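You operate a simulated robot arm through the tools that you are given. There is no shell and no other tool. Be economical: measure what you need, move in short steps, check, and stop when the job is done.

You are at the controls of a simulated robot arm. One attempt, no reset.

JOB
Shut the white slider and dry the wet green hat and blue socks on the warm top.
Fine: put each back once dry; open the slider again; leave the other hat and socks.

The check looks at the end state, three seconds after you hand in, the way a careful person would. Anything else that was tipped, shoved, dropped, spilled or broken makes it a failure.

ROBOT AND FRAMES
A 7-joint arm with a two-finger parallel gripper, fixed in place. Base frame: the origin is at the foot of the arm, x ahead of it, y to its left, z up; the work surface is at about z = 0.95. Units: m, rad, N and s.
With the tool pointing down near the work surface it reaches from about 0.22 to 0.68 m from the base axis. Its first joint turns from -1.152 to 1.152 rad. Payload 2.4 kg.
The TCP is the grasp point between the finger pads, 0.03 m short of the fingertips. In the tool frame z runs along the fingers and y along their closing line. The gripper opens to 0.094 m. The fingers are 0.028 m wide and 0.01 m thick; the gripper's body (0.05 by 0.096 m) begins 0.055 m behind the TCP.
Orientation is that of the tool frame in the base frame, as [roll, pitch, yaw] about the fixed x, y, z axes, in that order (R = Rz(yaw) Ry(pitch) Rx(roll)). With the fingers straight down and closing along the base's y, the tool's x points along the base's -x, its y along +y and its z along -z.

CONTROLS
- The arm moves only by the tool arm_command. Its argument "deltas" is a list that holds one entry, the list of rows, each a list of 7 numbers: the opening in per cent of the stroke, from 0 (shut) to 100 (fully open), then the shift along the base's x, y, z in m, then the turn, a rotation vector about the base's x, y, z in rad. In form: [[[gripper, tx, ty, tz, rx, ry, rz], ...]]. A call has 1 to 8 rows; each row is the pose to reach, as a shift and turn from the pose commanded when the call began. Rows are played at 5 a second. More than 0.05 m and 0.15 rad between two rows, or a gripper value outside its range, and nothing of the call is played. Where a pose cannot be reached the arm comes as near as it can. A force on the tool above 90 N (or 10 N above the force at the start of the call, whichever is more), or a blocked arm, ends the call early, and 0.2 s more pass. Each finger travels about 0.153 m/s and halts on what it meets, pressing with about 41 N; the grip force reading is that of the motor and also rises with nothing between the fingers. The clock runs only during rows and for 0.2 s after the last one: add rows that repeat a pose to give the fingers time. It gives the time, the measured TCP pose, the force on the tool (base axes), the opening and the grip force at its end, in the units of the frame above (readings bear some noise).
- Cameras (640 x 400 px; columns grow to the right, rows downward): "scene" is fixed at [0.0455, 0.4807, 1.4394]; the picture's right is [-0.67, -0.74, 0.00], its down [-0.46, 0.42, -0.78] and it looks along [0.58, -0.52, -0.63] (base axes); focal length 239 px, centre (320, 200). "wrist" rides on the gripper at [-0.037, 0, -0.058] in the tool frame; the picture's right is [0.00, -1.00, 0.00], its down [0.97, 0.00, -0.24] and it looks along [0.24, 0.00, 0.97] (tool axes); focal length 218 px, centre (320, 200). There is no depth. A picture from a camera that has moved, and an enlarged one, comes with that camera's place and axes in the base frame and with its lens.
- snapshot(camera): a new picture of that camera. The clock stands still meanwhile.
- close_up(camera, box): a new picture of the part [left, top, right, bottom] of that camera's present view, enlarged. The clock stands still meanwhile.
- hand_in(): hands the job in; it is judged then, once.

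Go step by step. Nothing tells you positions but the pictures and the camera data: compare them with the known pose of the tool, close in by small moves and look again before you grip or let go. The budget is 120 turns and 76 pictures, counting those below and the enlarged ones. Unless the task says otherwise, let go and move clear before handing in, and close with one line.

The tools are called after ">>>" as name(argument=value, ...) on one line, values as JSON. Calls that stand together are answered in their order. arm_command: Moves the arm, as the interface text tells. Its arguments: {"type":"object","properties":{"deltas":{"type":"array"}},"required":["deltas"]} The other tools are called the same way: snapshot (camera) takes a picture; close_up (camera, box) takes an enlarged picture of a part of a camera's view; hand_in () hands the job in.

At the start:

```text
time_s: 0.0
eef_pos: [0.3568, 0.0966, 1.2378]
tool_rot: [-3.141, 0.0, -3.141]
force: [0.4, -0.8, 0.5]
finger_gap: 0.0941
gripper_force: 0.0
```

scene: 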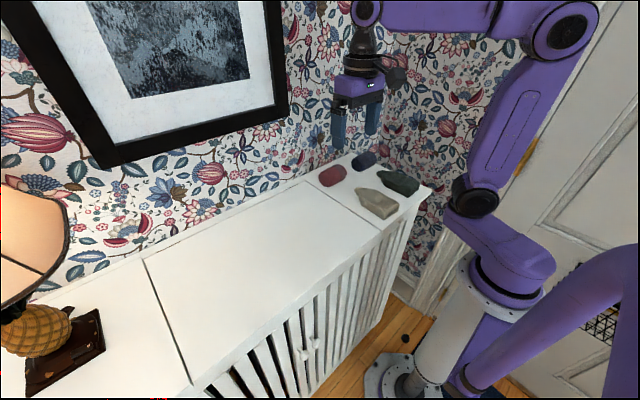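
wrist: 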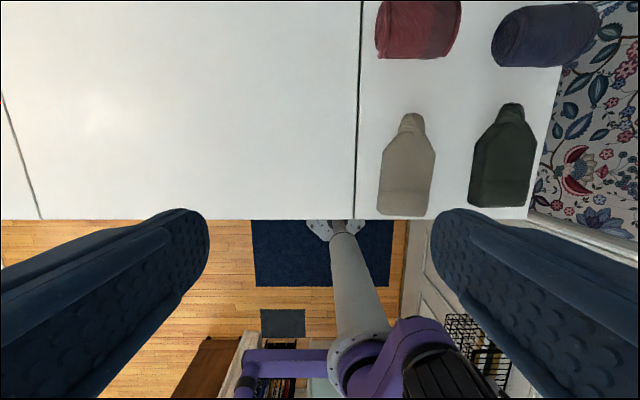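

I see a white radiator cover with two hats and two sock rolls at its right end, and slats with a knob on its front. I'll take enlarged views to identify the slider and the items.

>>> close_up(camera="scene", box=[300, 140, 440, 228])

>>> close_up(camera="scene", box=[180, 220, 440, 400])

>>> close_up(camera="wrist", box=[340, 0, 640, 220])

```text
4.55 times, centred on (370, 184) of scene
camera zoom: at [0.0455, 0.4807, 1.4394], right [-0.67, -0.74, 0.0], down [-0.46, 0.42, -0.78], along [0.58, -0.52, -0.63], focal length 1087 px, centre (93, 273)
```

zoom: 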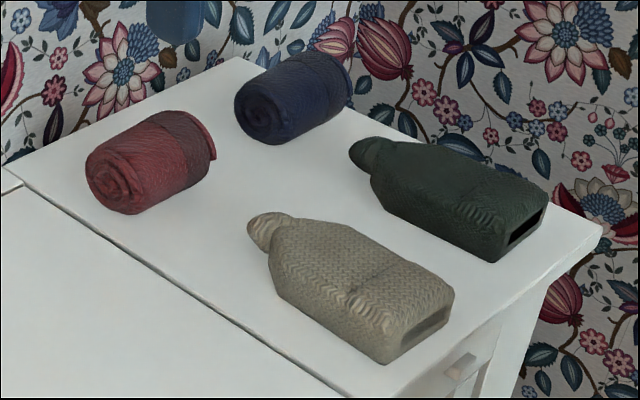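

```text
2.22 times, centred on (310, 310) of scene
camera zoom: at [0.0455, 0.4807, 1.4394], right [-0.67, -0.74, 0.0], down [-0.46, 0.42, -0.78], along [0.58, -0.52, -0.63], focal length 532 px, centre (342, -44)
```

zoom: 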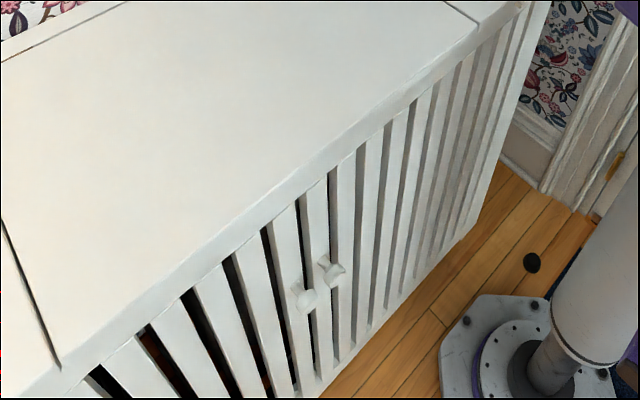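

```text
1.82 times, centred on (490, 110) of wrist
camera zoom: at [0.3952, 0.096, 1.2966], right [0.0, -1.0, 0.0], down [-0.97, 0.0, 0.24], along [-0.24, 0.0, -0.97], focal length 397 px, centre (11, 364)
```

zoom: 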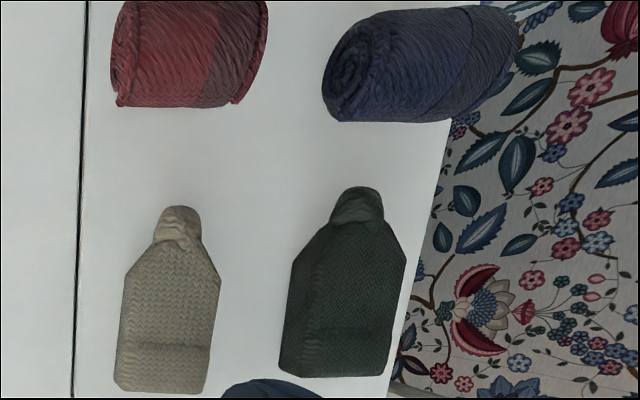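

Items are clear; there is a small tab on the front at the right end below the top. I'll look more closely there and around the rest of the surface.

>>> close_up(camera="scene", box=[360, 190, 440, 240])

>>> close_up(camera="scene", box=[0, 240, 240, 400])

```text
8.00 times, centred on (400, 215) of scene
camera zoom: at [0.0455, 0.4807, 1.4394], right [-0.67, -0.74, 0.0], down [-0.46, 0.42, -0.78], along [0.58, -0.52, -0.63], focal length 1914 px, centre (-320, 80)
```

zoom: 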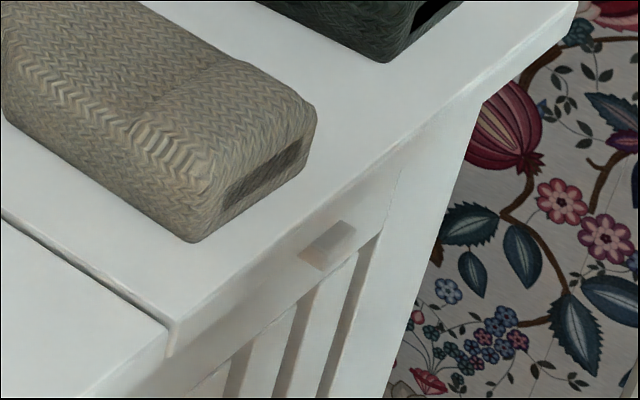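

```text
2.50 times, centred on (120, 320) of scene
camera zoom: at [0.0455, 0.4807, 1.4394], right [-0.67, -0.74, 0.0], down [-0.46, 0.42, -0.78], along [0.58, -0.52, -0.63], focal length 598 px, centre (820, -100)
```

zoom: 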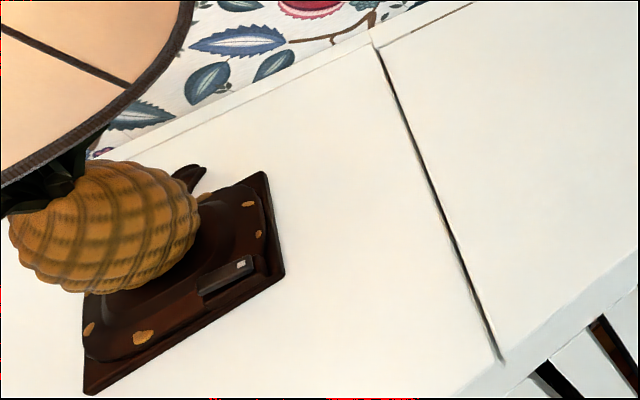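

The tab on the front (about x 0.27, y -0.06, z 0.925) is likely the slider. I'll move over the items for a top view to record their exact places.

>>> arm_command(deltas=[[[100, 0.015, -0.04, 0.01, 0, 0, 0], [100, 0.03, -0.08, 0.02, 0, 0, 0], [100, 0.045, -0.12, 0.03, 0, 0, 0], [100, 0.06, -0.16, 0.03, 0, 0, 0], [100, 0.08, -0.2, 0.03, 0, 0, 0], [100, 0.09, -0.24, 0.03, 0, 0, 0], [100, 0.09, -0.24, 0.03, 0, 0, 0]]])

>>> snapshot(camera="wrist")

>>> snapshot(camera="scene")

```text
time_s: 1.6
eef_pos: [0.4465, -0.1455, 1.2681]
tool_rot: [-3.141, 0.001, -3.14]
force: [-0.1, 0.8, 0.0]
finger_gap: 0.0939
gripper_force: 0.1
```

```text
68 pictures are left
camera wrist: at [0.4843, -0.144, 1.3276], right [0.0, -1.0, 0.0], down [-0.97, 0.0, 0.24], along [-0.24, 0.0, -0.97], focal length 218 px, centre (320, 200)
```

wrist: 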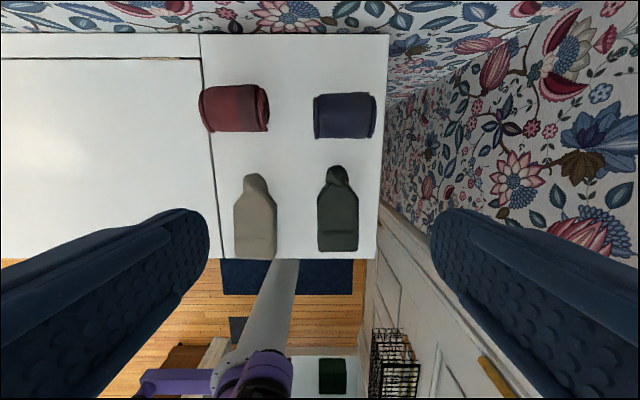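

```text
67 pictures are left
```

scene: 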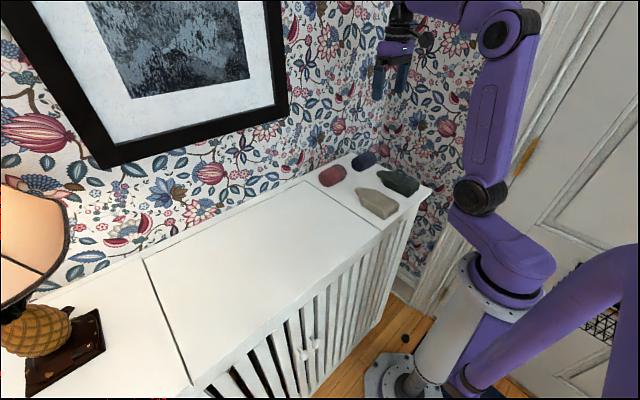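

>>> close_up(camera="wrist", box=[190, 60, 400, 270])

```text
1.90 times, centred on (295, 165) of wrist
camera zoom: at [0.4843, -0.144, 1.3276], right [0.0, -1.0, 0.0], down [-0.97, 0.0, 0.24], along [-0.24, 0.0, -0.97], focal length 416 px, centre (368, 267)
```

zoom: 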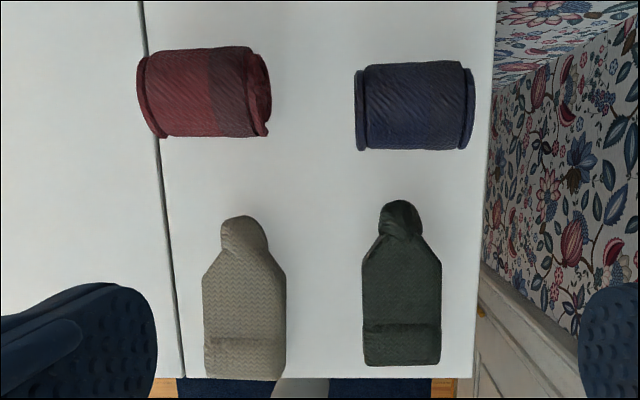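

Hat (body about x .30–.40, y -.174) and socks (about .529, -.18) are located; the warm middle panel spans about y .04–.56. Now I'll tilt the wrist to look at the front face and tab.

>>> arm_command(deltas=[[[100, -0.027, 0.012, 0, 0, -0.1, 0], [100, -0.055, 0.025, 0, 0, -0.2, 0], [100, -0.082, 0.037, 0, 0, -0.3, 0], [100, -0.11, 0.05, 0, 0, -0.4, 0], [100, -0.137, 0.062, -0.01, 0, -0.5, 0], [100, -0.165, 0.075, -0.02, 0, -0.6, 0], [100, -0.19, 0.087, -0.03, 0, -0.7, 0], [100, -0.21, 0.1, -0.04, 0, -0.8, 0]]])

>>> snapshot(camera="wrist")

```text
time_s: 3.4
eef_pos: [0.2381, -0.0462, 1.2278]
tool_rot: [3.14, 0.801, -3.141]
force: [0.0, 0.1, 0.5]
finger_gap: 0.0942
gripper_force: 0.1
```

```text
65 pictures are left
camera wrist: at [0.2221, -0.0453, 1.2955], right [0.0, -1.0, 0.0], down [-0.85, 0.0, -0.53], along [0.53, 0.0, -0.85], focal length 218 px, centre (320, 200)
```

wrist: 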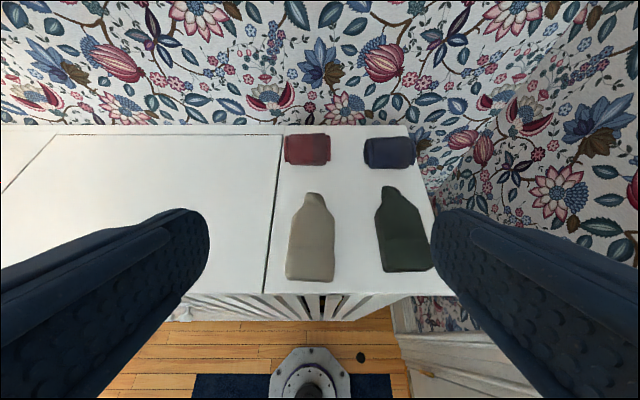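

>>> close_up(camera="wrist", box=[170, 270, 420, 340])

>>> close_up(camera="wrist", box=[270, 275, 370, 335])

```text
2.56 times, centred on (295, 305) of wrist
camera zoom: at [0.2221, -0.0453, 1.2955], right [0.0, -1.0, 0.0], down [-0.85, 0.0, -0.53], along [0.53, 0.0, -0.85], focal length 559 px, centre (384, -69)
```

zoom: 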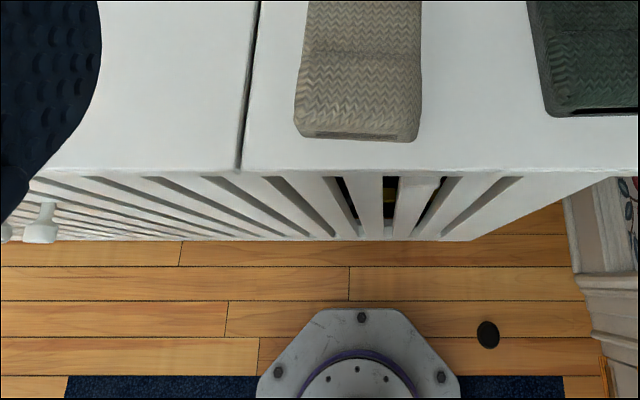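

```text
6.40 times, centred on (320, 305) of wrist
camera zoom: at [0.2221, -0.0453, 1.2955], right [0.0, -1.0, 0.0], down [-0.85, 0.0, -0.53], along [0.53, 0.0, -0.85], focal length 1397 px, centre (320, -472)
```

zoom: 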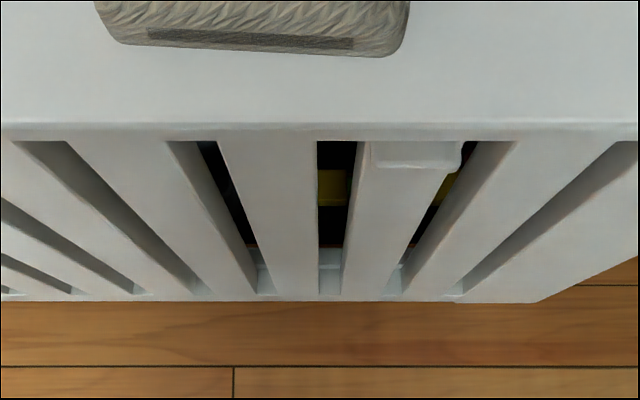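

The grille is open (dark gaps) and a small tab (y about -.058 to -.080, z about .925) sits at the top of the slats. I'll go closer to see how it slides.

>>> arm_command(deltas=[[[100, -0.005, -0.01, -0.04, 0, 0, 0], [100, -0.01, -0.02, -0.08, 0, -0.05, 0], [100, -0.02, -0.025, -0.12, 0, -0.1, 0], [100, -0.03, -0.025, -0.15, 0, -0.15, 0], [100, -0.03, -0.025, -0.15, 0, -0.15, 0]]])

>>> snapshot(camera="wrist")

```text
time_s: 4.6
eef_pos: [0.2072, -0.0735, 1.2092]
tool_rot: [3.14, 0.951, 3.141]
force: [-0.2, 0.8, -0.4]
finger_gap: 0.0943
gripper_force: 0.0
out of reach, approached as far as the arm can: row 1, 2, 3, 4, 5
```

```text
62 pictures are left
camera wrist: at [0.1807, -0.0724, 1.2736], right [0.0, -1.0, 0.0], down [-0.76, 0.0, -0.65], along [0.65, 0.0, -0.76], focal length 218 px, centre (320, 200)
```

wrist: 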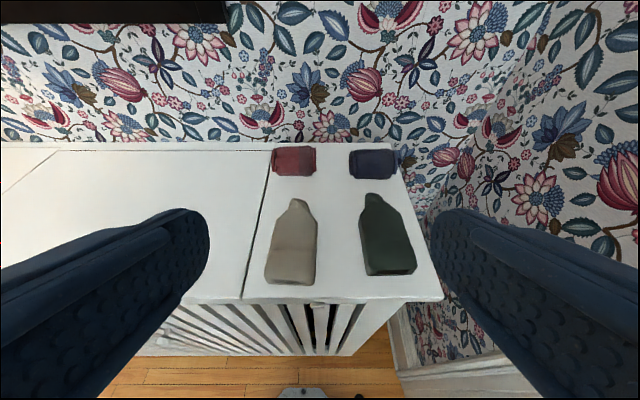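

>>> close_up(camera="wrist", box=[150, 285, 400, 365])

>>> close_up(camera="wrist", box=[270, 290, 370, 360])

```text
2.56 times, centred on (275, 325) of wrist
camera zoom: at [0.1807, -0.0724, 1.2736], right [0.0, -1.0, 0.0], down [-0.76, 0.0, -0.65], along [0.65, 0.0, -0.76], focal length 559 px, centre (435, -120)
```

zoom: 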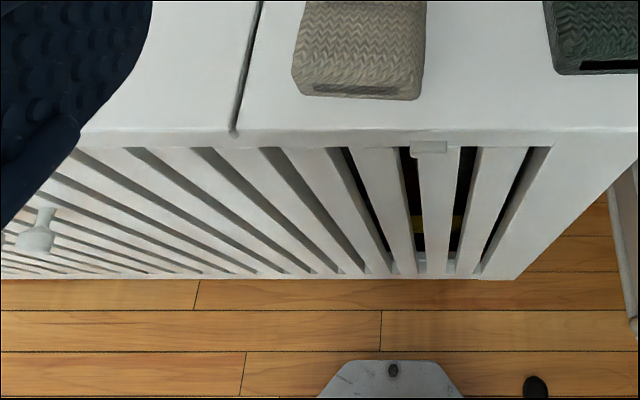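

```text
5.71 times, centred on (320, 325) of wrist
camera zoom: at [0.1807, -0.0724, 1.2736], right [0.0, -1.0, 0.0], down [-0.76, 0.0, -0.65], along [0.65, 0.0, -0.76], focal length 1247 px, centre (320, -514)
```

zoom: 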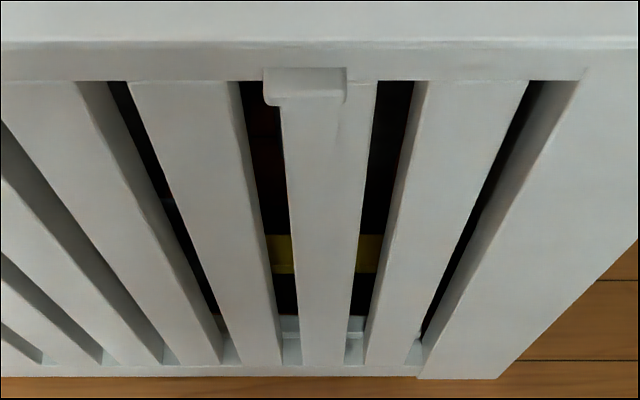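

The slider tab sits at about (.272, -.069, .92), protruding ~1 cm. I'll straighten the tool and come above it with partly closed fingers.

>>> arm_command(deltas=[[[100, 0.006, 0, 0.03, 0, 0.12, 0], [100, 0.012, 0, 0.06, 0, 0.24, 0], [100, 0.018, 0, 0.09, 0, 0.36, 0], [80, 0.024, 0, 0.1, 0, 0.48, 0], [60, 0.03, 0, 0.1, 0, 0.6, 0], [50, 0.036, 0, 0.1, 0, 0.72, 0], [50, 0.044, 0, 0.1, 0, 0.84, 0], [50, 0.053, 0, 0.1, 0, 0.95, 0]]])

```text
time_s: 6.4
eef_pos: [0.2604, -0.0732, 1.3149]
tool_rot: [-3.141, -0.001, 3.141]
force: [0.7, -0.3, -0.6]
finger_gap: 0.0473
gripper_force: 0.1
```

The tool is vertical over the tab. Descending to z ≈ 1.0 and checking.

>>> arm_command(deltas=[[[50, 0, 0.004, -0.045, 0, 0, 0], [50, 0, 0.004, -0.09, 0, 0, 0], [50, 0, 0.004, -0.135, 0, 0, 0], [50, 0, 0.004, -0.18, 0, 0, 0], [50, 0, 0.004, -0.225, 0, 0, 0], [50, 0, 0.004, -0.27, 0, 0, 0], [50, 0, 0.004, -0.305, 0, 0, 0], [50, 0, 0.004, -0.305, 0, 0, 0]]])

>>> snapshot(camera="wrist")

>>> close_up(camera="scene", box=[340, 140, 460, 250])

```text
time_s: 8.2
eef_pos: [0.2615, -0.0695, 1.009]
tool_rot: [-3.142, 0.0, 3.139]
force: [0.1, 0.7, -1.0]
finger_gap: 0.0467
gripper_force: 0.0
```

```text
59 pictures are left
camera wrist: at [0.2992, -0.0683, 1.0677], right [0.0, -1.0, 0.0], down [-0.97, 0.0, 0.24], along [-0.24, 0.0, -0.97], focal length 218 px, centre (320, 200)
```

wrist: 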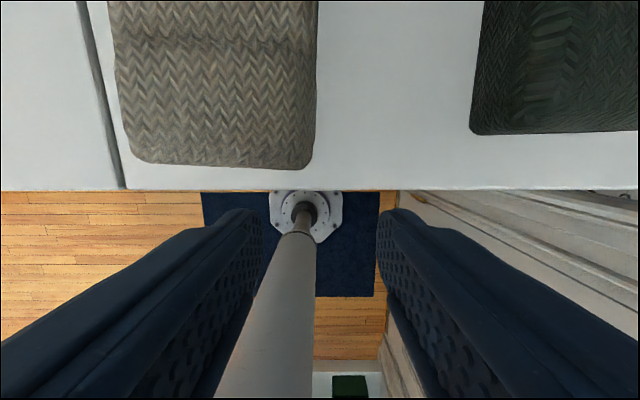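

```text
3.64 times, centred on (400, 195) of scene
camera zoom: at [0.0456, 0.4807, 1.4394], right [-0.67, -0.74, 0.0], down [-0.46, 0.42, -0.78], along [0.58, -0.52, -0.63], focal length 870 px, centre (29, 218)
```

zoom: 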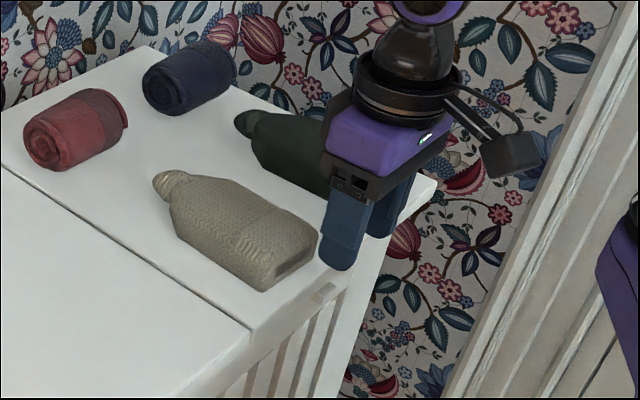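

Front edge is at x ≈ .276, so I'll stand slightly off it and lower the fingers astride the tab.

>>> arm_command(deltas=[[[50, -0.004, 0, -0.025, 0, 0, 0], [50, -0.004, 0, -0.05, 0, 0, 0], [50, -0.004, 0, -0.07, 0, 0, 0], [50, -0.004, 0, -0.07, 0, 0, 0]]])

>>> close_up(camera="scene", box=[360, 180, 440, 240])

>>> snapshot(camera="wrist")

```text
time_s: 9.0
eef_pos: [0.2604, -0.0676, 0.9509]
tool_rot: [-3.139, -0.006, -3.139]
force: [-23.1, 1.4, 57.2]
finger_gap: 0.0468
gripper_force: 0.0
out of reach, approached as far as the arm can: row 2, 3
stopped in row 3: the force on the tool passed its limit (the readings are from after the stop); the commanded pose is now the measured one
```

```text
6.67 times, centred on (400, 210) of scene
camera zoom: at [0.0444, 0.4809, 1.4394], right [-0.67, -0.74, 0.0], down [-0.46, 0.42, -0.78], along [0.58, -0.52, -0.63], focal length 1595 px, centre (-213, 133)
```

zoom: 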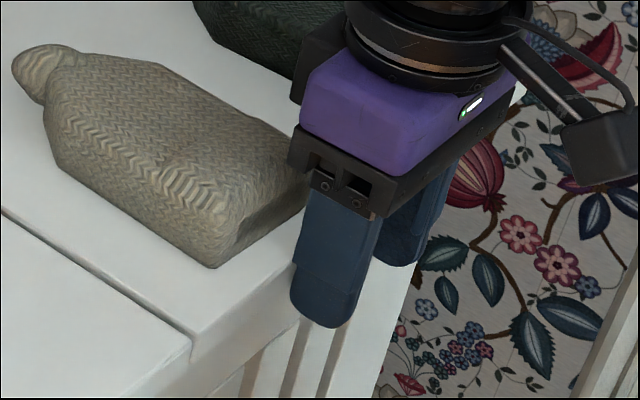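

```text
56 pictures are left
camera wrist: at [0.2983, -0.0669, 1.0097], right [0.0, -1.0, 0.0], down [-0.97, 0.0, 0.24], along [-0.24, 0.0, -0.97], focal length 218 px, centre (320, 200)
```

wrist: 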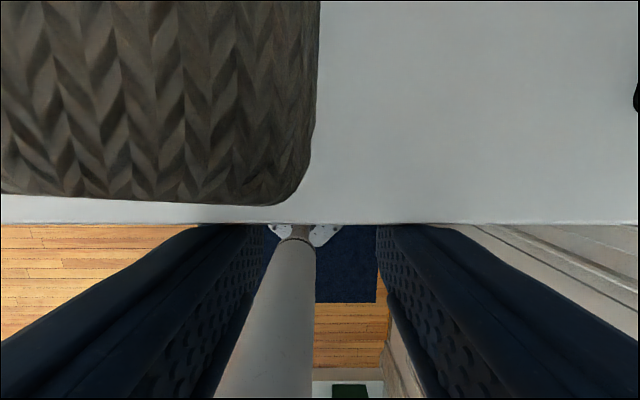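

Something blocked the descent at z ≈ .951. I'll back up a little and check that nothing moved.

>>> arm_command(deltas=[[[50, 0, 0, 0.025, 0, 0, 0], [50, 0, 0, 0.05, 0, 0, 0], [50, 0, 0, 0.06, 0, 0, 0]]])

>>> snapshot(camera="wrist")

>>> close_up(camera="scene", box=[340, 140, 460, 250])

```text
time_s: 9.8
eef_pos: [0.2634, -0.0668, 1.0107]
tool_rot: [3.141, -0.002, 3.142]
force: [-0.5, -0.4, -0.1]
finger_gap: 0.047
gripper_force: 0.0
```

```text
55 pictures are left
camera wrist: at [0.2999, -0.0672, 1.0695], right [0.0, -1.0, 0.0], down [-0.97, 0.0, 0.24], along [-0.24, 0.0, -0.97], focal length 218 px, centre (320, 200)
```

wrist: 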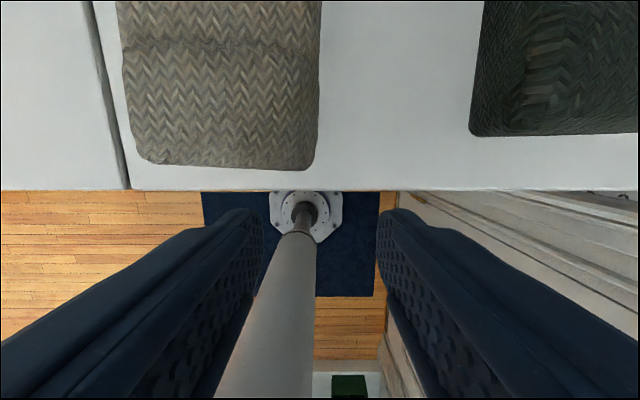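

```text
3.64 times, centred on (400, 195) of scene
camera zoom: at [0.0455, 0.4807, 1.4394], right [-0.67, -0.74, 0.0], down [-0.46, 0.42, -0.78], along [0.58, -0.52, -0.63], focal length 870 px, centre (29, 218)
```

zoom: 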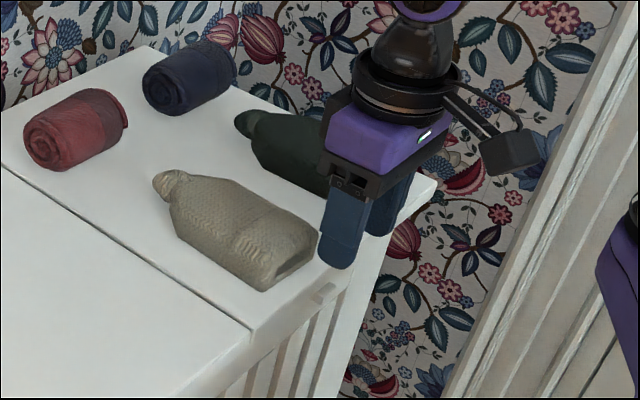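

Nothing moved; most likely the camera side of the gripper met the beige hat (its top is near z .99). I'll rise and turn the tool 180° about vertical, so the camera hangs on the −x side, clear of the hat and facing the tab.

>>> arm_command(deltas=[[[50, 0, 0, 0.03, 0, 0, 0.14], [50, 0, 0, 0.06, 0, 0, 0.28], [50, 0, 0, 0.09, 0, 0, 0.42], [50, 0, 0, 0.1, 0, 0, 0.56], [50, 0, 0, 0.1, 0, 0, 0.7], [50, 0, 0, 0.1, 0, 0, 0.84], [50, 0, 0, 0.1, 0, 0, 0.98], [50, 0, 0, 0.1, 0, 0, 1.12]]])

>>> arm_command(deltas=[[[50, 0, 0, 0, 0, 0, 0.14], [50, 0, 0, 0, 0, 0, 0.28], [50, 0, 0, 0, 0, 0, 0.42], [50, 0, 0, 0, 0, 0, 0.56], [50, 0, 0, 0, 0, 0, 0.7], [50, 0, 0, 0, 0, 0, 0.84], [50, 0, 0, 0, 0, 0, 0.98], [50, 0, 0, 0, 0, 0, 1.12]]])

```text
time_s: 11.6
eef_pos: [0.2622, -0.0685, 1.1102]
tool_rot: [3.141, -0.002, -2.019]
force: [-0.6, -0.3, 0.2]
finger_gap: 0.047
gripper_force: 0.1
```

```text
time_s: 13.4
eef_pos: [0.2624, -0.0677, 1.1106]
tool_rot: [-3.142, -0.003, -0.899]
force: [-0.3, 0.4, 0.3]
finger_gap: 0.0469
gripper_force: 0.0
```

The turn is going well; finishing it.

>>> arm_command(deltas=[[[50, 0, 0, 0, 0, 0, 0.13], [50, 0, 0, 0, 0, 0, 0.26], [50, 0, 0, 0, 0, 0, 0.39], [50, 0, 0, 0, 0, 0, 0.52], [50, 0, 0, 0, 0, 0, 0.65], [50, 0, 0, 0, 0, 0, 0.78], [50, -0.004, -0.001, 0, 0, 0, 0.9], [50, -0.004, -0.001, 0, 0, 0, 0.9]]])

>>> snapshot(camera="wrist")

```text
time_s: 15.2
eef_pos: [0.2591, -0.0695, 1.1099]
tool_rot: [-3.141, -0.001, 0.001]
force: [0.2, 0.8, -1.2]
finger_gap: 0.0469
gripper_force: 0.0
```

```text
53 pictures are left
camera wrist: at [0.2219, -0.0684, 1.1687], right [0.0, 1.0, 0.0], down [0.97, 0.0, 0.24], along [0.24, 0.0, -0.97], focal length 218 px, centre (320, 200)
```

wrist: 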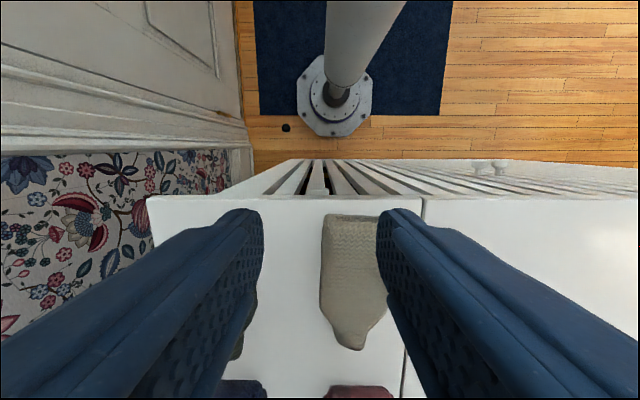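

Now the camera faces the front. Descending to z ≈ 1.0 for a close look at the tab.

>>> arm_command(deltas=[[[50, 0, 0, -0.035, 0, 0, 0], [50, 0, 0, -0.07, 0, 0, 0], [50, 0, 0, -0.11, 0, 0, 0], [50, 0, 0, -0.11, 0, 0, 0]]])

>>> snapshot(camera="wrist")

>>> close_up(camera="wrist", box=[250, 110, 410, 250])

```text
time_s: 16.2
eef_pos: [0.2599, -0.0678, 0.9982]
tool_rot: [3.141, -0.003, -0.002]
force: [0.1, 0.7, -0.6]
finger_gap: 0.0471
gripper_force: 0.2
```

```text
52 pictures are left
camera wrist: at [0.2234, -0.0678, 1.0575], right [0.0, 1.0, 0.0], down [0.97, 0.0, 0.24], along [0.24, 0.0, -0.97], focal length 218 px, centre (320, 200)
```

wrist: 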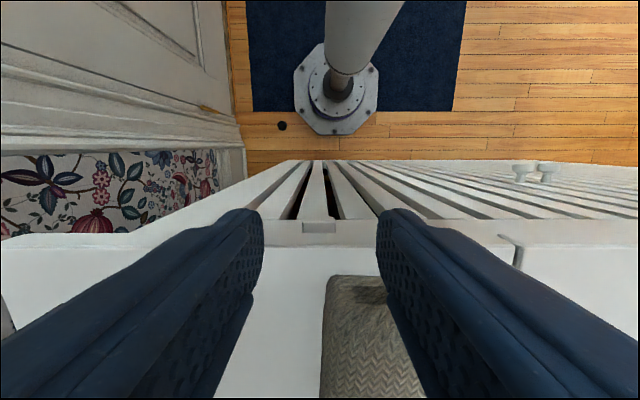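

```text
2.86 times, centred on (330, 180) of wrist
camera zoom: at [0.2234, -0.0678, 1.0575], right [0.0, 1.0, 0.0], down [0.97, 0.0, 0.24], along [0.24, 0.0, -0.97], focal length 624 px, centre (291, 257)
```

zoom: 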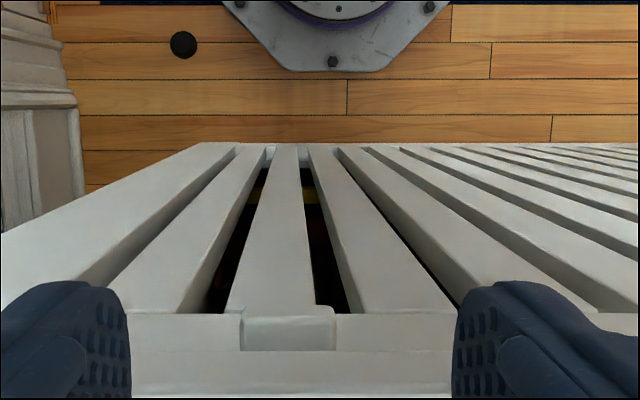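

The tab is clearly visible (y −.079 to −.058, x .266–.276, z ≈ .92). I'll lower the fingers astride it.

>>> arm_command(deltas=[[[50, -0.002, 0, -0.03, 0, 0, 0], [50, -0.002, 0, -0.045, 0, 0, 0], [50, -0.002, 0, -0.06, 0, 0, 0], [50, -0.002, 0, -0.06, 0, 0, 0]]])

>>> snapshot(camera="wrist")

```text
time_s: 16.9
eef_pos: [0.2607, -0.0659, 0.9509]
tool_rot: [3.139, 0.004, 0.001]
force: [-18.5, 1.3, 44.9]
finger_gap: 0.0472
gripper_force: 0.3
out of reach, approached as far as the arm can: row 2, 3
stopped in row 3: the force on the tool passed its limit (the readings are from after the stop); the commanded pose is now the measured one
```

```text
50 pictures are left
camera wrist: at [0.2243, -0.0664, 1.01], right [0.0, 1.0, 0.0], down [0.97, 0.0, 0.24], along [0.24, 0.0, -0.97], focal length 218 px, centre (320, 200)
```

wrist: 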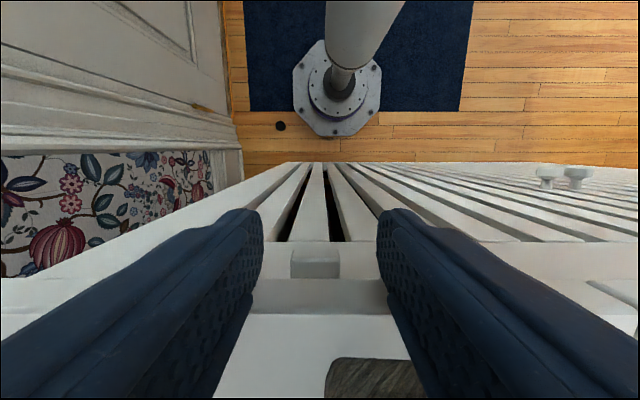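

The fingertips already reach past the tab's top (tips ≈ .921, tab top ≈ .929), even though further descent is blocked. I'll close gently on the tab here, raised 1 mm.

>>> arm_command(deltas=[[[50, -0.002, -0.002, 0.002, 0, 0, 0], [40, -0.002, -0.002, 0.002, 0, 0, 0], [30, -0.002, -0.002, 0.002, 0, 0, 0], [30, -0.002, -0.002, 0.002, 0, 0, 0]]])

>>> close_up(camera="wrist", box=[240, 180, 400, 320])

>>> close_up(camera="scene", box=[360, 180, 440, 240])

```text
time_s: 17.9
eef_pos: [0.2607, -0.0687, 0.9519]
tool_rot: [3.139, 0.007, 0.0]
force: [-15.0, 1.7, -6.8]
finger_gap: 0.0331
gripper_force: 3.9
```

```text
2.86 times, centred on (320, 250) of wrist
camera zoom: at [0.2247, -0.0682, 1.0115], right [0.0, 1.0, 0.0], down [0.97, 0.0, 0.23], along [0.23, 0.0, -0.97], focal length 624 px, centre (320, 57)
```

zoom: 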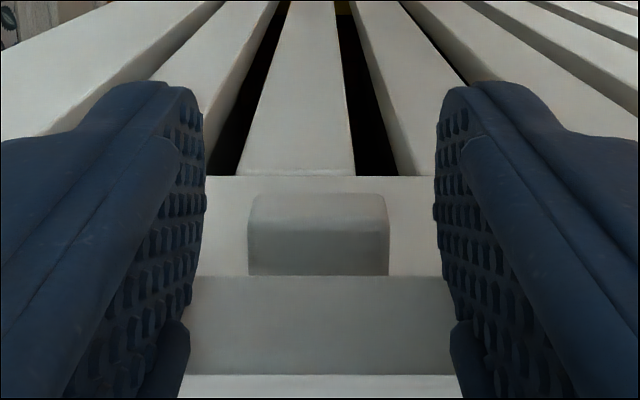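

```text
6.67 times, centred on (400, 210) of scene
camera zoom: at [0.0452, 0.4808, 1.4394], right [-0.67, -0.74, 0.0], down [-0.46, 0.42, -0.78], along [0.58, -0.52, -0.63], focal length 1595 px, centre (-213, 133)
```

zoom: 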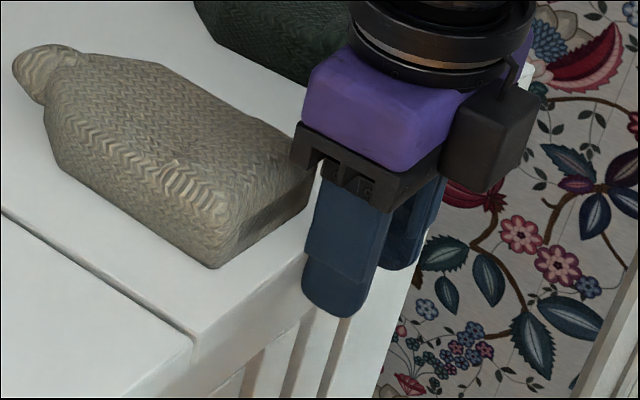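

The tab sits centred between the fingers. Closing on it now.

>>> arm_command(deltas=[[[24, 0, 0, 0, 0, 0, 0], [18, 0, 0, 0, 0, 0, 0], [18, 0, 0, 0, 0, 0, 0]]])

>>> close_up(camera="wrist", box=[240, 140, 400, 300])

```text
time_s: 18.7
eef_pos: [0.261, -0.0693, 0.9514]
tool_rot: [3.139, 0.007, -0.001]
force: [-19.0, 2.1, 3.0]
finger_gap: 0.0243
gripper_force: 6.3
```

```text
2.50 times, centred on (320, 220) of wrist
camera zoom: at [0.2246, -0.068, 1.0117], right [0.0, 1.0, 0.0], down [0.97, 0.0, 0.23], along [0.23, 0.0, -0.97], focal length 546 px, centre (320, 150)
```

zoom: 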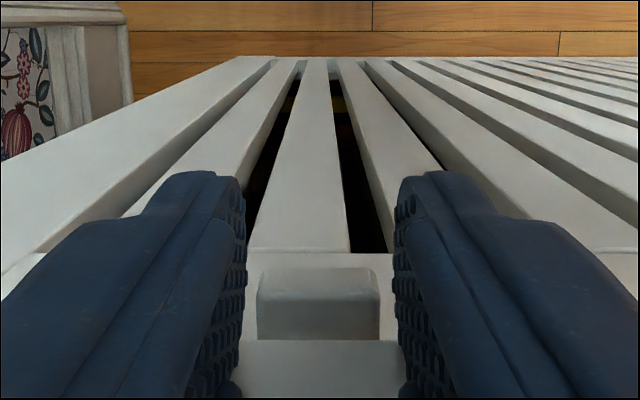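

>>> arm_command(deltas=[[[12, -0.003, 0, 0, 0, 0, 0], [12, -0.003, 0, 0, 0, 0, 0], [12, -0.003, 0, 0, 0, 0, 0]]])

>>> close_up(camera="wrist", box=[240, 140, 400, 300])

```text
time_s: 19.5
eef_pos: [0.2606, -0.0696, 0.9533]
tool_rot: [3.14, 0.005, 0.001]
force: [-17.1, -0.4, 3.6]
finger_gap: 0.0218
gripper_force: 45.4
out of reach, approached as far as the arm can: row 1, 2, 3
```

```text
2.50 times, centred on (320, 220) of wrist
camera zoom: at [0.2246, -0.0682, 1.0117], right [0.0, 1.0, 0.0], down [0.97, 0.0, 0.23], along [0.23, 0.0, -0.97], focal length 546 px, centre (320, 150)
```

zoom: 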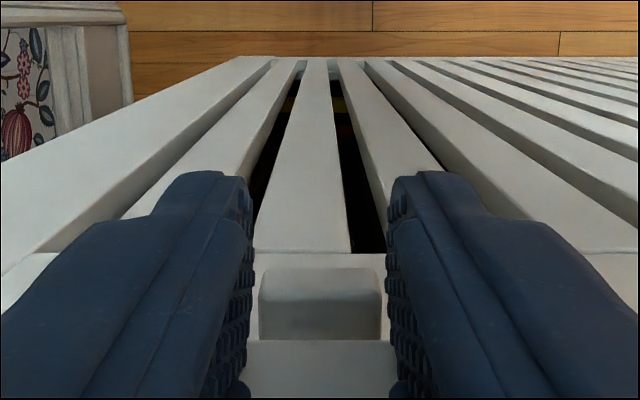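

The tab is gripped (gap 21.8 mm, 45 N); the arm's inner reach limit explains the block. I'll try sliding +y a little and watch the gaps.

>>> arm_command(deltas=[[[12, 0.003, 0.003, 0, 0, 0, 0], [12, 0.003, 0.006, 0, 0, 0, 0], [12, 0.003, 0.009, 0, 0, 0, 0], [12, 0.003, 0.012, 0, 0, 0, 0], [12, 0.003, 0.012, 0, 0, 0, 0]]])

>>> close_up(camera="wrist", box=[240, 140, 400, 300])

```text
time_s: 20.7
eef_pos: [0.2605, -0.0562, 0.952]
tool_rot: [3.135, 0.017, 0.0]
force: [-32.4, -9.6, 35.1]
finger_gap: 0.0217
gripper_force: 45.7
```

```text
2.50 times, centred on (320, 220) of wrist
camera zoom: at [0.2252, -0.0567, 1.0115], right [0.0, 1.0, 0.0], down [0.97, 0.0, 0.22], along [0.22, 0.0, -0.97], focal length 546 px, centre (320, 150)
```

zoom: 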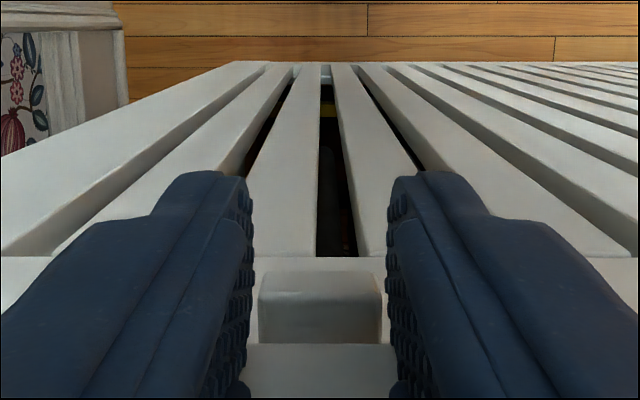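

It slides (about 13 mm, ~10 N). Continuing +y and checking the gaps.

>>> arm_command(deltas=[[[12, -0.001, 0.004, 0.001, 0, 0, 0], [12, -0.001, 0.008, 0.001, 0, 0, 0], [12, -0.001, 0.012, 0.001, 0, 0, 0], [12, -0.001, 0.012, 0.001, 0, 0, 0]]])

>>> snapshot(camera="wrist")

>>> close_up(camera="scene", box=[180, 200, 440, 400])

```text
time_s: 21.7
eef_pos: [0.261, -0.0462, 0.9537]
tool_rot: [3.138, 0.012, 0.0]
force: [-18.1, -2.8, -31.4]
finger_gap: 0.022
gripper_force: 45.4
```

```text
44 pictures are left
camera wrist: at [0.225, -0.044, 1.0123], right [0.0, 1.0, 0.0], down [0.97, 0.0, 0.23], along [0.23, 0.0, -0.97], focal length 218 px, centre (320, 200)
```

wrist: 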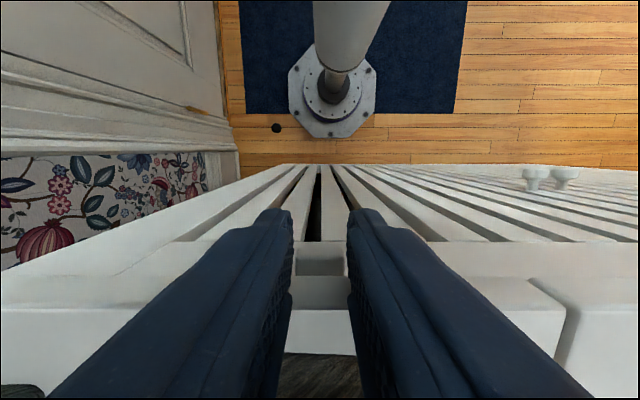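

```text
2.00 times, centred on (310, 300) of scene
camera zoom: at [0.0453, 0.4806, 1.4394], right [-0.67, -0.74, 0.0], down [-0.46, 0.42, -0.78], along [0.58, -0.52, -0.63], focal length 478 px, centre (340, 0)
```

zoom: 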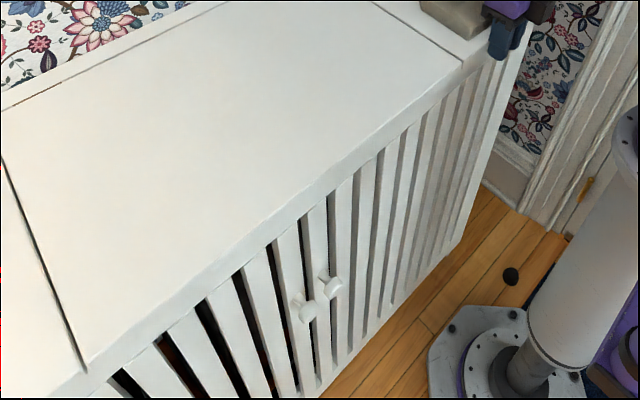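

No visible change at the grille slats, but the tab moves freely in +y; I'll keep sliding to find its end stop.

>>> arm_command(deltas=[[[12, -0.001, 0.005, 0, 0, 0, 0], [12, -0.001, 0.01, 0, 0, 0, 0], [12, -0.001, 0.015, 0, 0, 0, 0], [12, -0.001, 0.02, 0, 0, 0, 0], [12, -0.001, 0.02, 0, 0, 0, 0]]])

>>> close_up(camera="wrist", box=[220, 140, 420, 300])

```text
time_s: 22.9
eef_pos: [0.2603, -0.027, 0.954]
tool_rot: [3.138, 0.008, -0.001]
force: [-19.8, -0.7, 11.6]
finger_gap: 0.0214
gripper_force: 45.1
```

```text
2.50 times, centred on (320, 220) of wrist
camera zoom: at [0.2247, -0.0247, 1.0123], right [0.0, 1.0, 0.0], down [0.97, 0.0, 0.23], along [0.23, 0.0, -0.97], focal length 546 px, centre (320, 150)
```

zoom: 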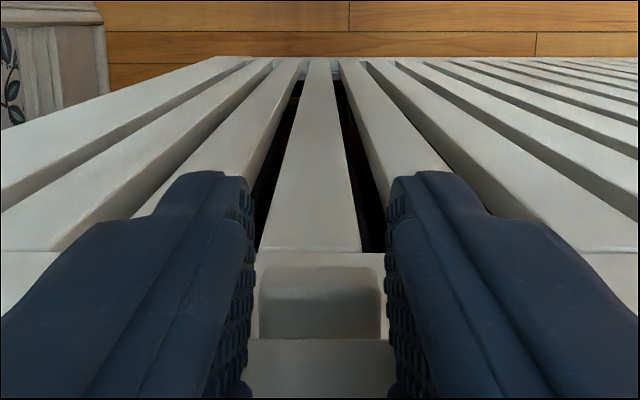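

>>> arm_command(deltas=[[[12, 0, 0.006, 0, 0, 0, 0], [12, 0, 0.012, 0, 0, 0, 0], [12, 0, 0.018, 0, 0, 0, 0], [12, 0, 0.024, 0, 0, 0, 0], [12, 0, 0.03, 0, 0, 0, 0], [12, 0, 0.03, 0, 0, 0, 0]]])

>>> close_up(camera="wrist", box=[220, 140, 420, 300])

```text
time_s: 24.3
eef_pos: [0.2616, 0.0042, 0.9534]
tool_rot: [3.137, 0.009, 0.0]
force: [-17.7, 0.8, -9.5]
finger_gap: 0.0216
gripper_force: 44.8
```

```text
2.50 times, centred on (320, 220) of wrist
camera zoom: at [0.2248, 0.0051, 1.0123], right [0.0, 1.0, -0.01], down [0.97, 0.0, 0.23], along [0.23, -0.01, -0.97], focal length 546 px, centre (320, 150)
```

zoom: 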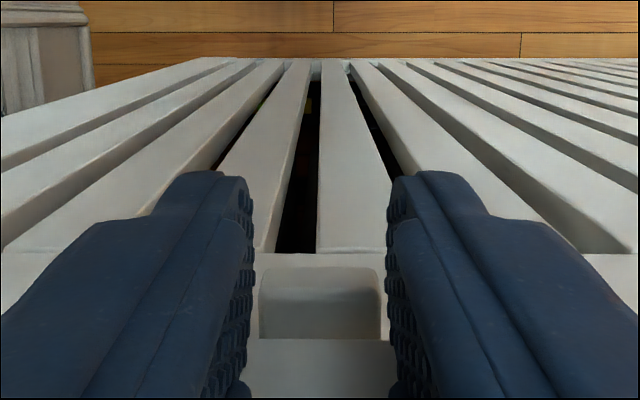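

Still free. Continuing.

>>> arm_command(deltas=[[[12, 0, 0.008, 0, 0, 0, 0], [12, 0, 0.016, 0, 0, 0, 0], [12, 0, 0.024, 0, 0, 0, 0], [12, 0, 0.032, 0, 0, 0, 0], [12, 0, 0.04, 0, 0, 0, 0], [12, 0, 0.048, 0, 0, 0, 0], [12, 0, 0.056, 0, 0, 0, 0], [12, 0, 0.056, 0, 0, 0, 0]]])

>>> snapshot(camera="wrist")

```text
time_s: 25.6
eef_pos: [0.2597, 0.0311, 0.9532]
tool_rot: [3.117, 0.026, -0.021]
force: [20.1, -55.6, 31.4]
finger_gap: 0.0515
gripper_force: 35.6
stopped in row 6: the force on the tool passed its limit (the readings are from after the stop); the commanded pose is now the measured one
```

```text
40 pictures are left
camera wrist: at [0.2243, 0.0346, 1.0119], right [0.02, 1.0, -0.03], down [0.98, -0.01, 0.22], along [0.22, -0.03, -0.98], focal length 218 px, centre (320, 200)
```

wrist: 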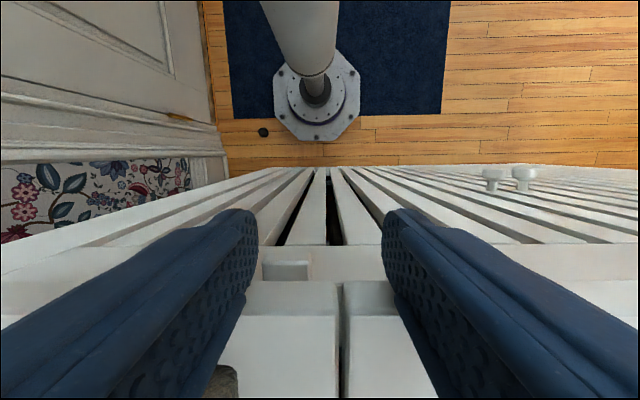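

The slider hit its end stop at about y ≈ .02, having travelled ~9 cm; I take this as shut. I'll let go and rise straight up, straightening the tool.

>>> arm_command(deltas=[[[65, 0, 0, 0, 0, 0, 0], [65, 0, 0, 0.02, 0, 0, 0], [65, 0, 0, 0.06, 0.025, -0.026, 0.021], [65, 0, 0, 0.1, 0.025, -0.026, 0.021], [80, 0.005, -0.02, 0.15, 0.025, -0.026, 0.021], [100, 0.015, -0.05, 0.18, 0.025, -0.026, 0.021], [100, 0.03, -0.09, 0.18, 0.025, -0.026, 0.021], [100, 0.045, -0.13, 0.18, 0.025, -0.026, 0.021]]])

>>> close_up(camera="scene", box=[330, 180, 430, 250])

>>> snapshot(camera="wrist")

```text
refused: row 5 steps farther than a row can; nothing moved
```

```text
5.71 times, centred on (380, 215) of scene
camera zoom: at [0.0458, 0.4792, 1.4399], right [-0.67, -0.74, 0.0], down [-0.46, 0.42, -0.78], along [0.58, -0.52, -0.63], focal length 1367 px, centre (-23, 114)
```

zoom: 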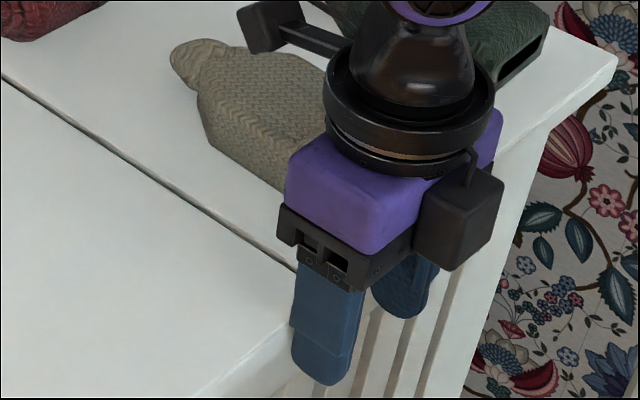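

```text
38 pictures are left
camera wrist: at [0.2243, 0.0346, 1.0119], right [0.02, 1.0, -0.03], down [0.98, -0.01, 0.22], along [0.22, -0.03, -0.98], focal length 218 px, centre (320, 200)
```

wrist: 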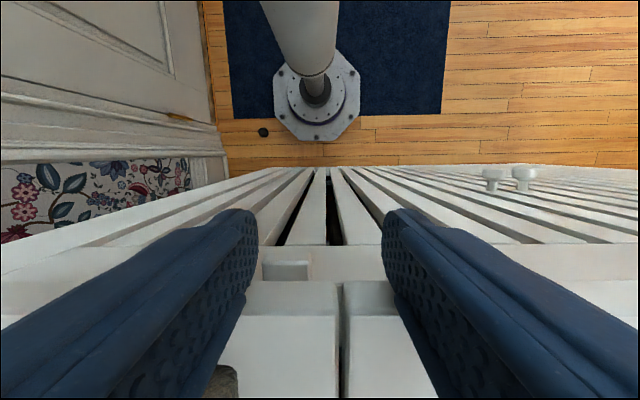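

Re-sending with smaller steps.

>>> arm_command(deltas=[[[65, 0, 0, 0, 0, 0, 0], [65, 0, 0, 0.02, 0, 0, 0], [65, 0, 0, 0.06, 0.025, -0.026, 0.021], [65, 0, 0, 0.1, 0.025, -0.026, 0.021], [80, 0.005, -0.01, 0.14, 0.025, -0.026, 0.021], [100, 0.01, -0.04, 0.17, 0.025, -0.026, 0.021], [100, 0.025, -0.08, 0.18, 0.025, -0.026, 0.021], [100, 0.04, -0.12, 0.18, 0.025, -0.026, 0.021]]])

>>> snapshot(camera="wrist")

```text
time_s: 27.4
eef_pos: [0.3001, -0.0828, 1.1319]
tool_rot: [-3.134, -0.008, 0.012]
force: [0.0, 1.3, 0.4]
finger_gap: 0.0938
gripper_force: 0.0
```

```text
37 pictures are left
camera wrist: at [0.2625, -0.0829, 1.1913], right [-0.01, 1.0, 0.01], down [0.97, 0.01, 0.25], along [0.25, 0.01, -0.97], focal length 218 px, centre (320, 200)
```

wrist: 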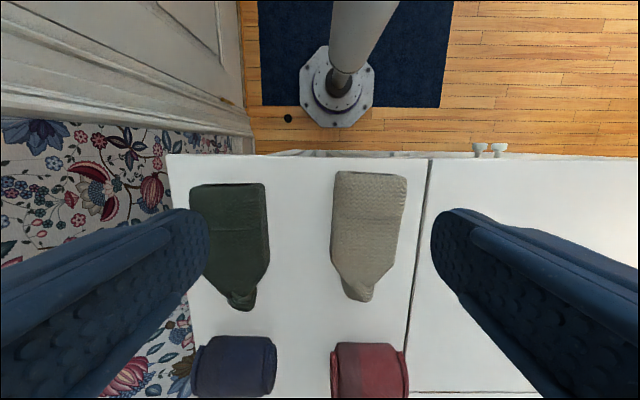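

Everything else is undisturbed. Now moving above the green hat.

>>> arm_command(deltas=[[[100, 0.015, -0.03, 0, -0.007, 0.008, -0.012], [100, 0.03, -0.06, 0, -0.007, 0.008, -0.012], [100, 0.045, -0.093, 0, -0.007, 0.008, -0.012], [100, 0.045, -0.093, -0.04, -0.007, 0.008, -0.012], [100, 0.045, -0.093, -0.07, -0.007, 0.008, -0.012], [100, 0.045, -0.093, -0.07, -0.007, 0.008, -0.012]]])

>>> snapshot(camera="wrist")

```text
time_s: 28.8
eef_pos: [0.3433, -0.1048, 1.0537]
tool_rot: [3.108, -0.003, -0.024]
force: [0.3, -0.1, -0.1]
finger_gap: 0.094
gripper_force: 0.0
out of reach, approached as far as the arm can: row 1, 2, 3, 4, 5, 6
```

```text
36 pictures are left
camera wrist: at [0.3068, -0.1013, 1.1121], right [0.02, 1.0, -0.03], down [0.97, -0.01, 0.24], along [0.24, -0.04, -0.97], focal length 218 px, centre (320, 200)
```

wrist: 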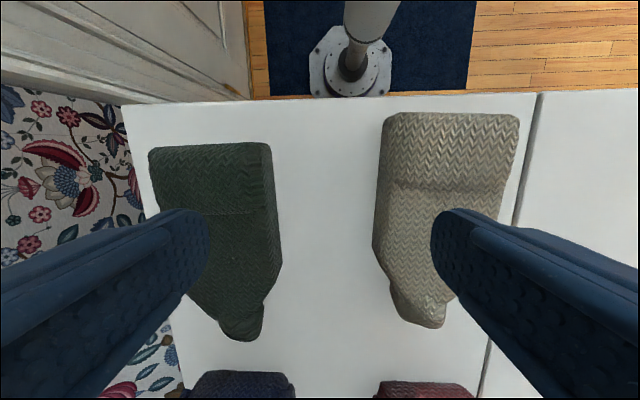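

The wrist joint limits further −y reach in this orientation, so I'll turn the tool back 180° while moving over the green hat at a safe height.

>>> arm_command(deltas=[[[100, 0, 0, 0.03, 0, 0, -0.14], [100, 0, 0, 0.06, 0, 0, -0.28], [100, 0, 0, 0.08, 0, 0, -0.42], [100, 0, 0, 0.08, 0, 0, -0.56], [100, 0, -0.01, 0.08, 0, 0, -0.7], [100, 0, -0.02, 0.08, 0, 0, -0.84], [100, 0, -0.03, 0.08, 0, 0, -0.98], [100, 0, -0.04, 0.08, 0, 0, -1.12]]])

>>> arm_command(deltas=[[[100, 0, -0.005, 0, 0, 0, -0.14], [100, 0, -0.01, 0, 0, 0, -0.28], [100, 0, -0.015, 0, 0, 0, -0.42], [100, 0, -0.02, 0, 0, 0, -0.56], [100, 0, -0.025, 0, 0, 0, -0.7], [100, 0, -0.03, 0, 0, 0, -0.84], [100, 0, -0.03, 0, 0, 0, -0.98], [100, 0, -0.03, 0, 0, 0, -1.12]]])

```text
time_s: 30.6
eef_pos: [0.3421, -0.1478, 1.1322]
tool_rot: [-3.141, 0.001, -1.124]
force: [-0.1, 0.3, 0.0]
finger_gap: 0.0941
gripper_force: 0.0
```

```text
time_s: 32.4
eef_pos: [0.3419, -0.1768, 1.1322]
tool_rot: [-3.14, 0.001, -2.243]
force: [0.5, 0.5, -0.5]
finger_gap: 0.0942
gripper_force: 0.1
```

>>> arm_command(deltas=[[[100, 0.002, 0, 0, 0, 0, -0.14], [100, 0.004, 0, 0, 0, 0, -0.28], [100, 0.006, 0, 0, 0, 0, -0.42], [100, 0.008, 0, 0, 0, 0, -0.56], [100, 0.008, 0, 0, 0, 0, -0.7], [100, 0.008, 0, -0.02, 0, 0, -0.8], [100, 0.008, 0, -0.05, 0, 0, -0.899], [100, 0.008, 0, -0.07, 0, 0, -0.899]]])

>>> snapshot(camera="wrist")

>>> close_up(camera="scene", box=[300, 130, 440, 230])

```text
time_s: 34.2
eef_pos: [0.3512, -0.1786, 1.0627]
tool_rot: [-3.141, 0.001, -3.141]
force: [0.0, 0.6, -0.3]
finger_gap: 0.0939
gripper_force: 0.0
```

```text
35 pictures are left
camera wrist: at [0.3878, -0.1772, 1.1205], right [0.0, -1.0, 0.0], down [-0.97, 0.0, 0.24], along [-0.24, 0.0, -0.97], focal length 218 px, centre (320, 200)
```

wrist: 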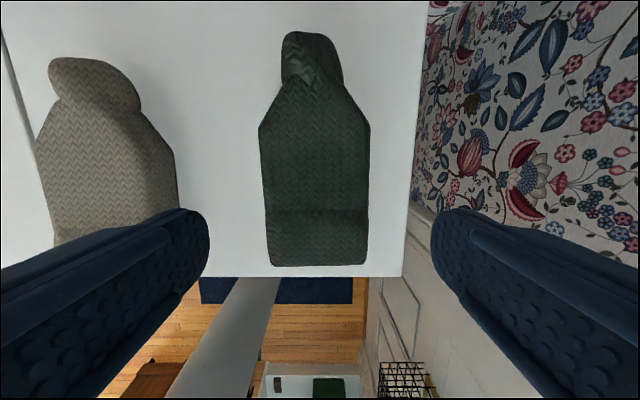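

```text
4.00 times, centred on (370, 180) of scene
camera zoom: at [0.0455, 0.4807, 1.4394], right [-0.67, -0.74, 0.0], down [-0.46, 0.42, -0.78], along [0.58, -0.52, -0.63], focal length 957 px, centre (120, 280)
```

zoom: 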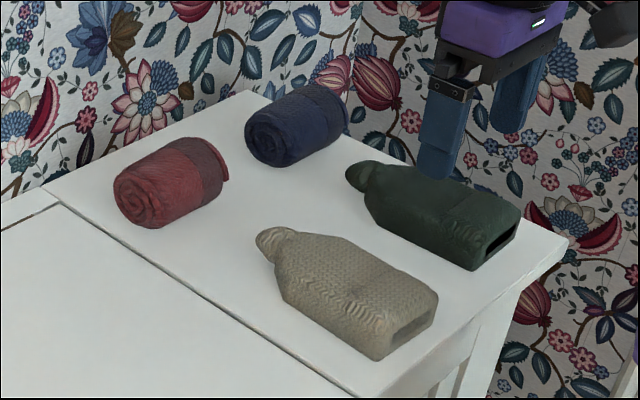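

Centred on the hat (y ≈ −.175). Descending and gripping across its width.

>>> arm_command(deltas=[[[100, 0, 0.002, -0.03, 0, 0, 0], [100, 0, 0.002, -0.06, 0, 0, 0], [100, 0, 0.002, -0.075, 0, 0, 0], [100, 0, 0.002, -0.075, 0, 0, 0], [80, 0, 0.002, -0.075, 0, 0, 0], [60, 0, 0.002, -0.075, 0, 0, 0], [55, 0, 0.002, -0.075, 0, 0, 0], [55, 0, 0.002, -0.075, 0, 0, 0]]])

```text
time_s: 36.0
eef_pos: [0.3512, -0.176, 0.9871]
tool_rot: [3.141, 0.0, -3.14]
force: [0.4, -0.7, -0.8]
finger_gap: 0.076
gripper_force: 40.7
```

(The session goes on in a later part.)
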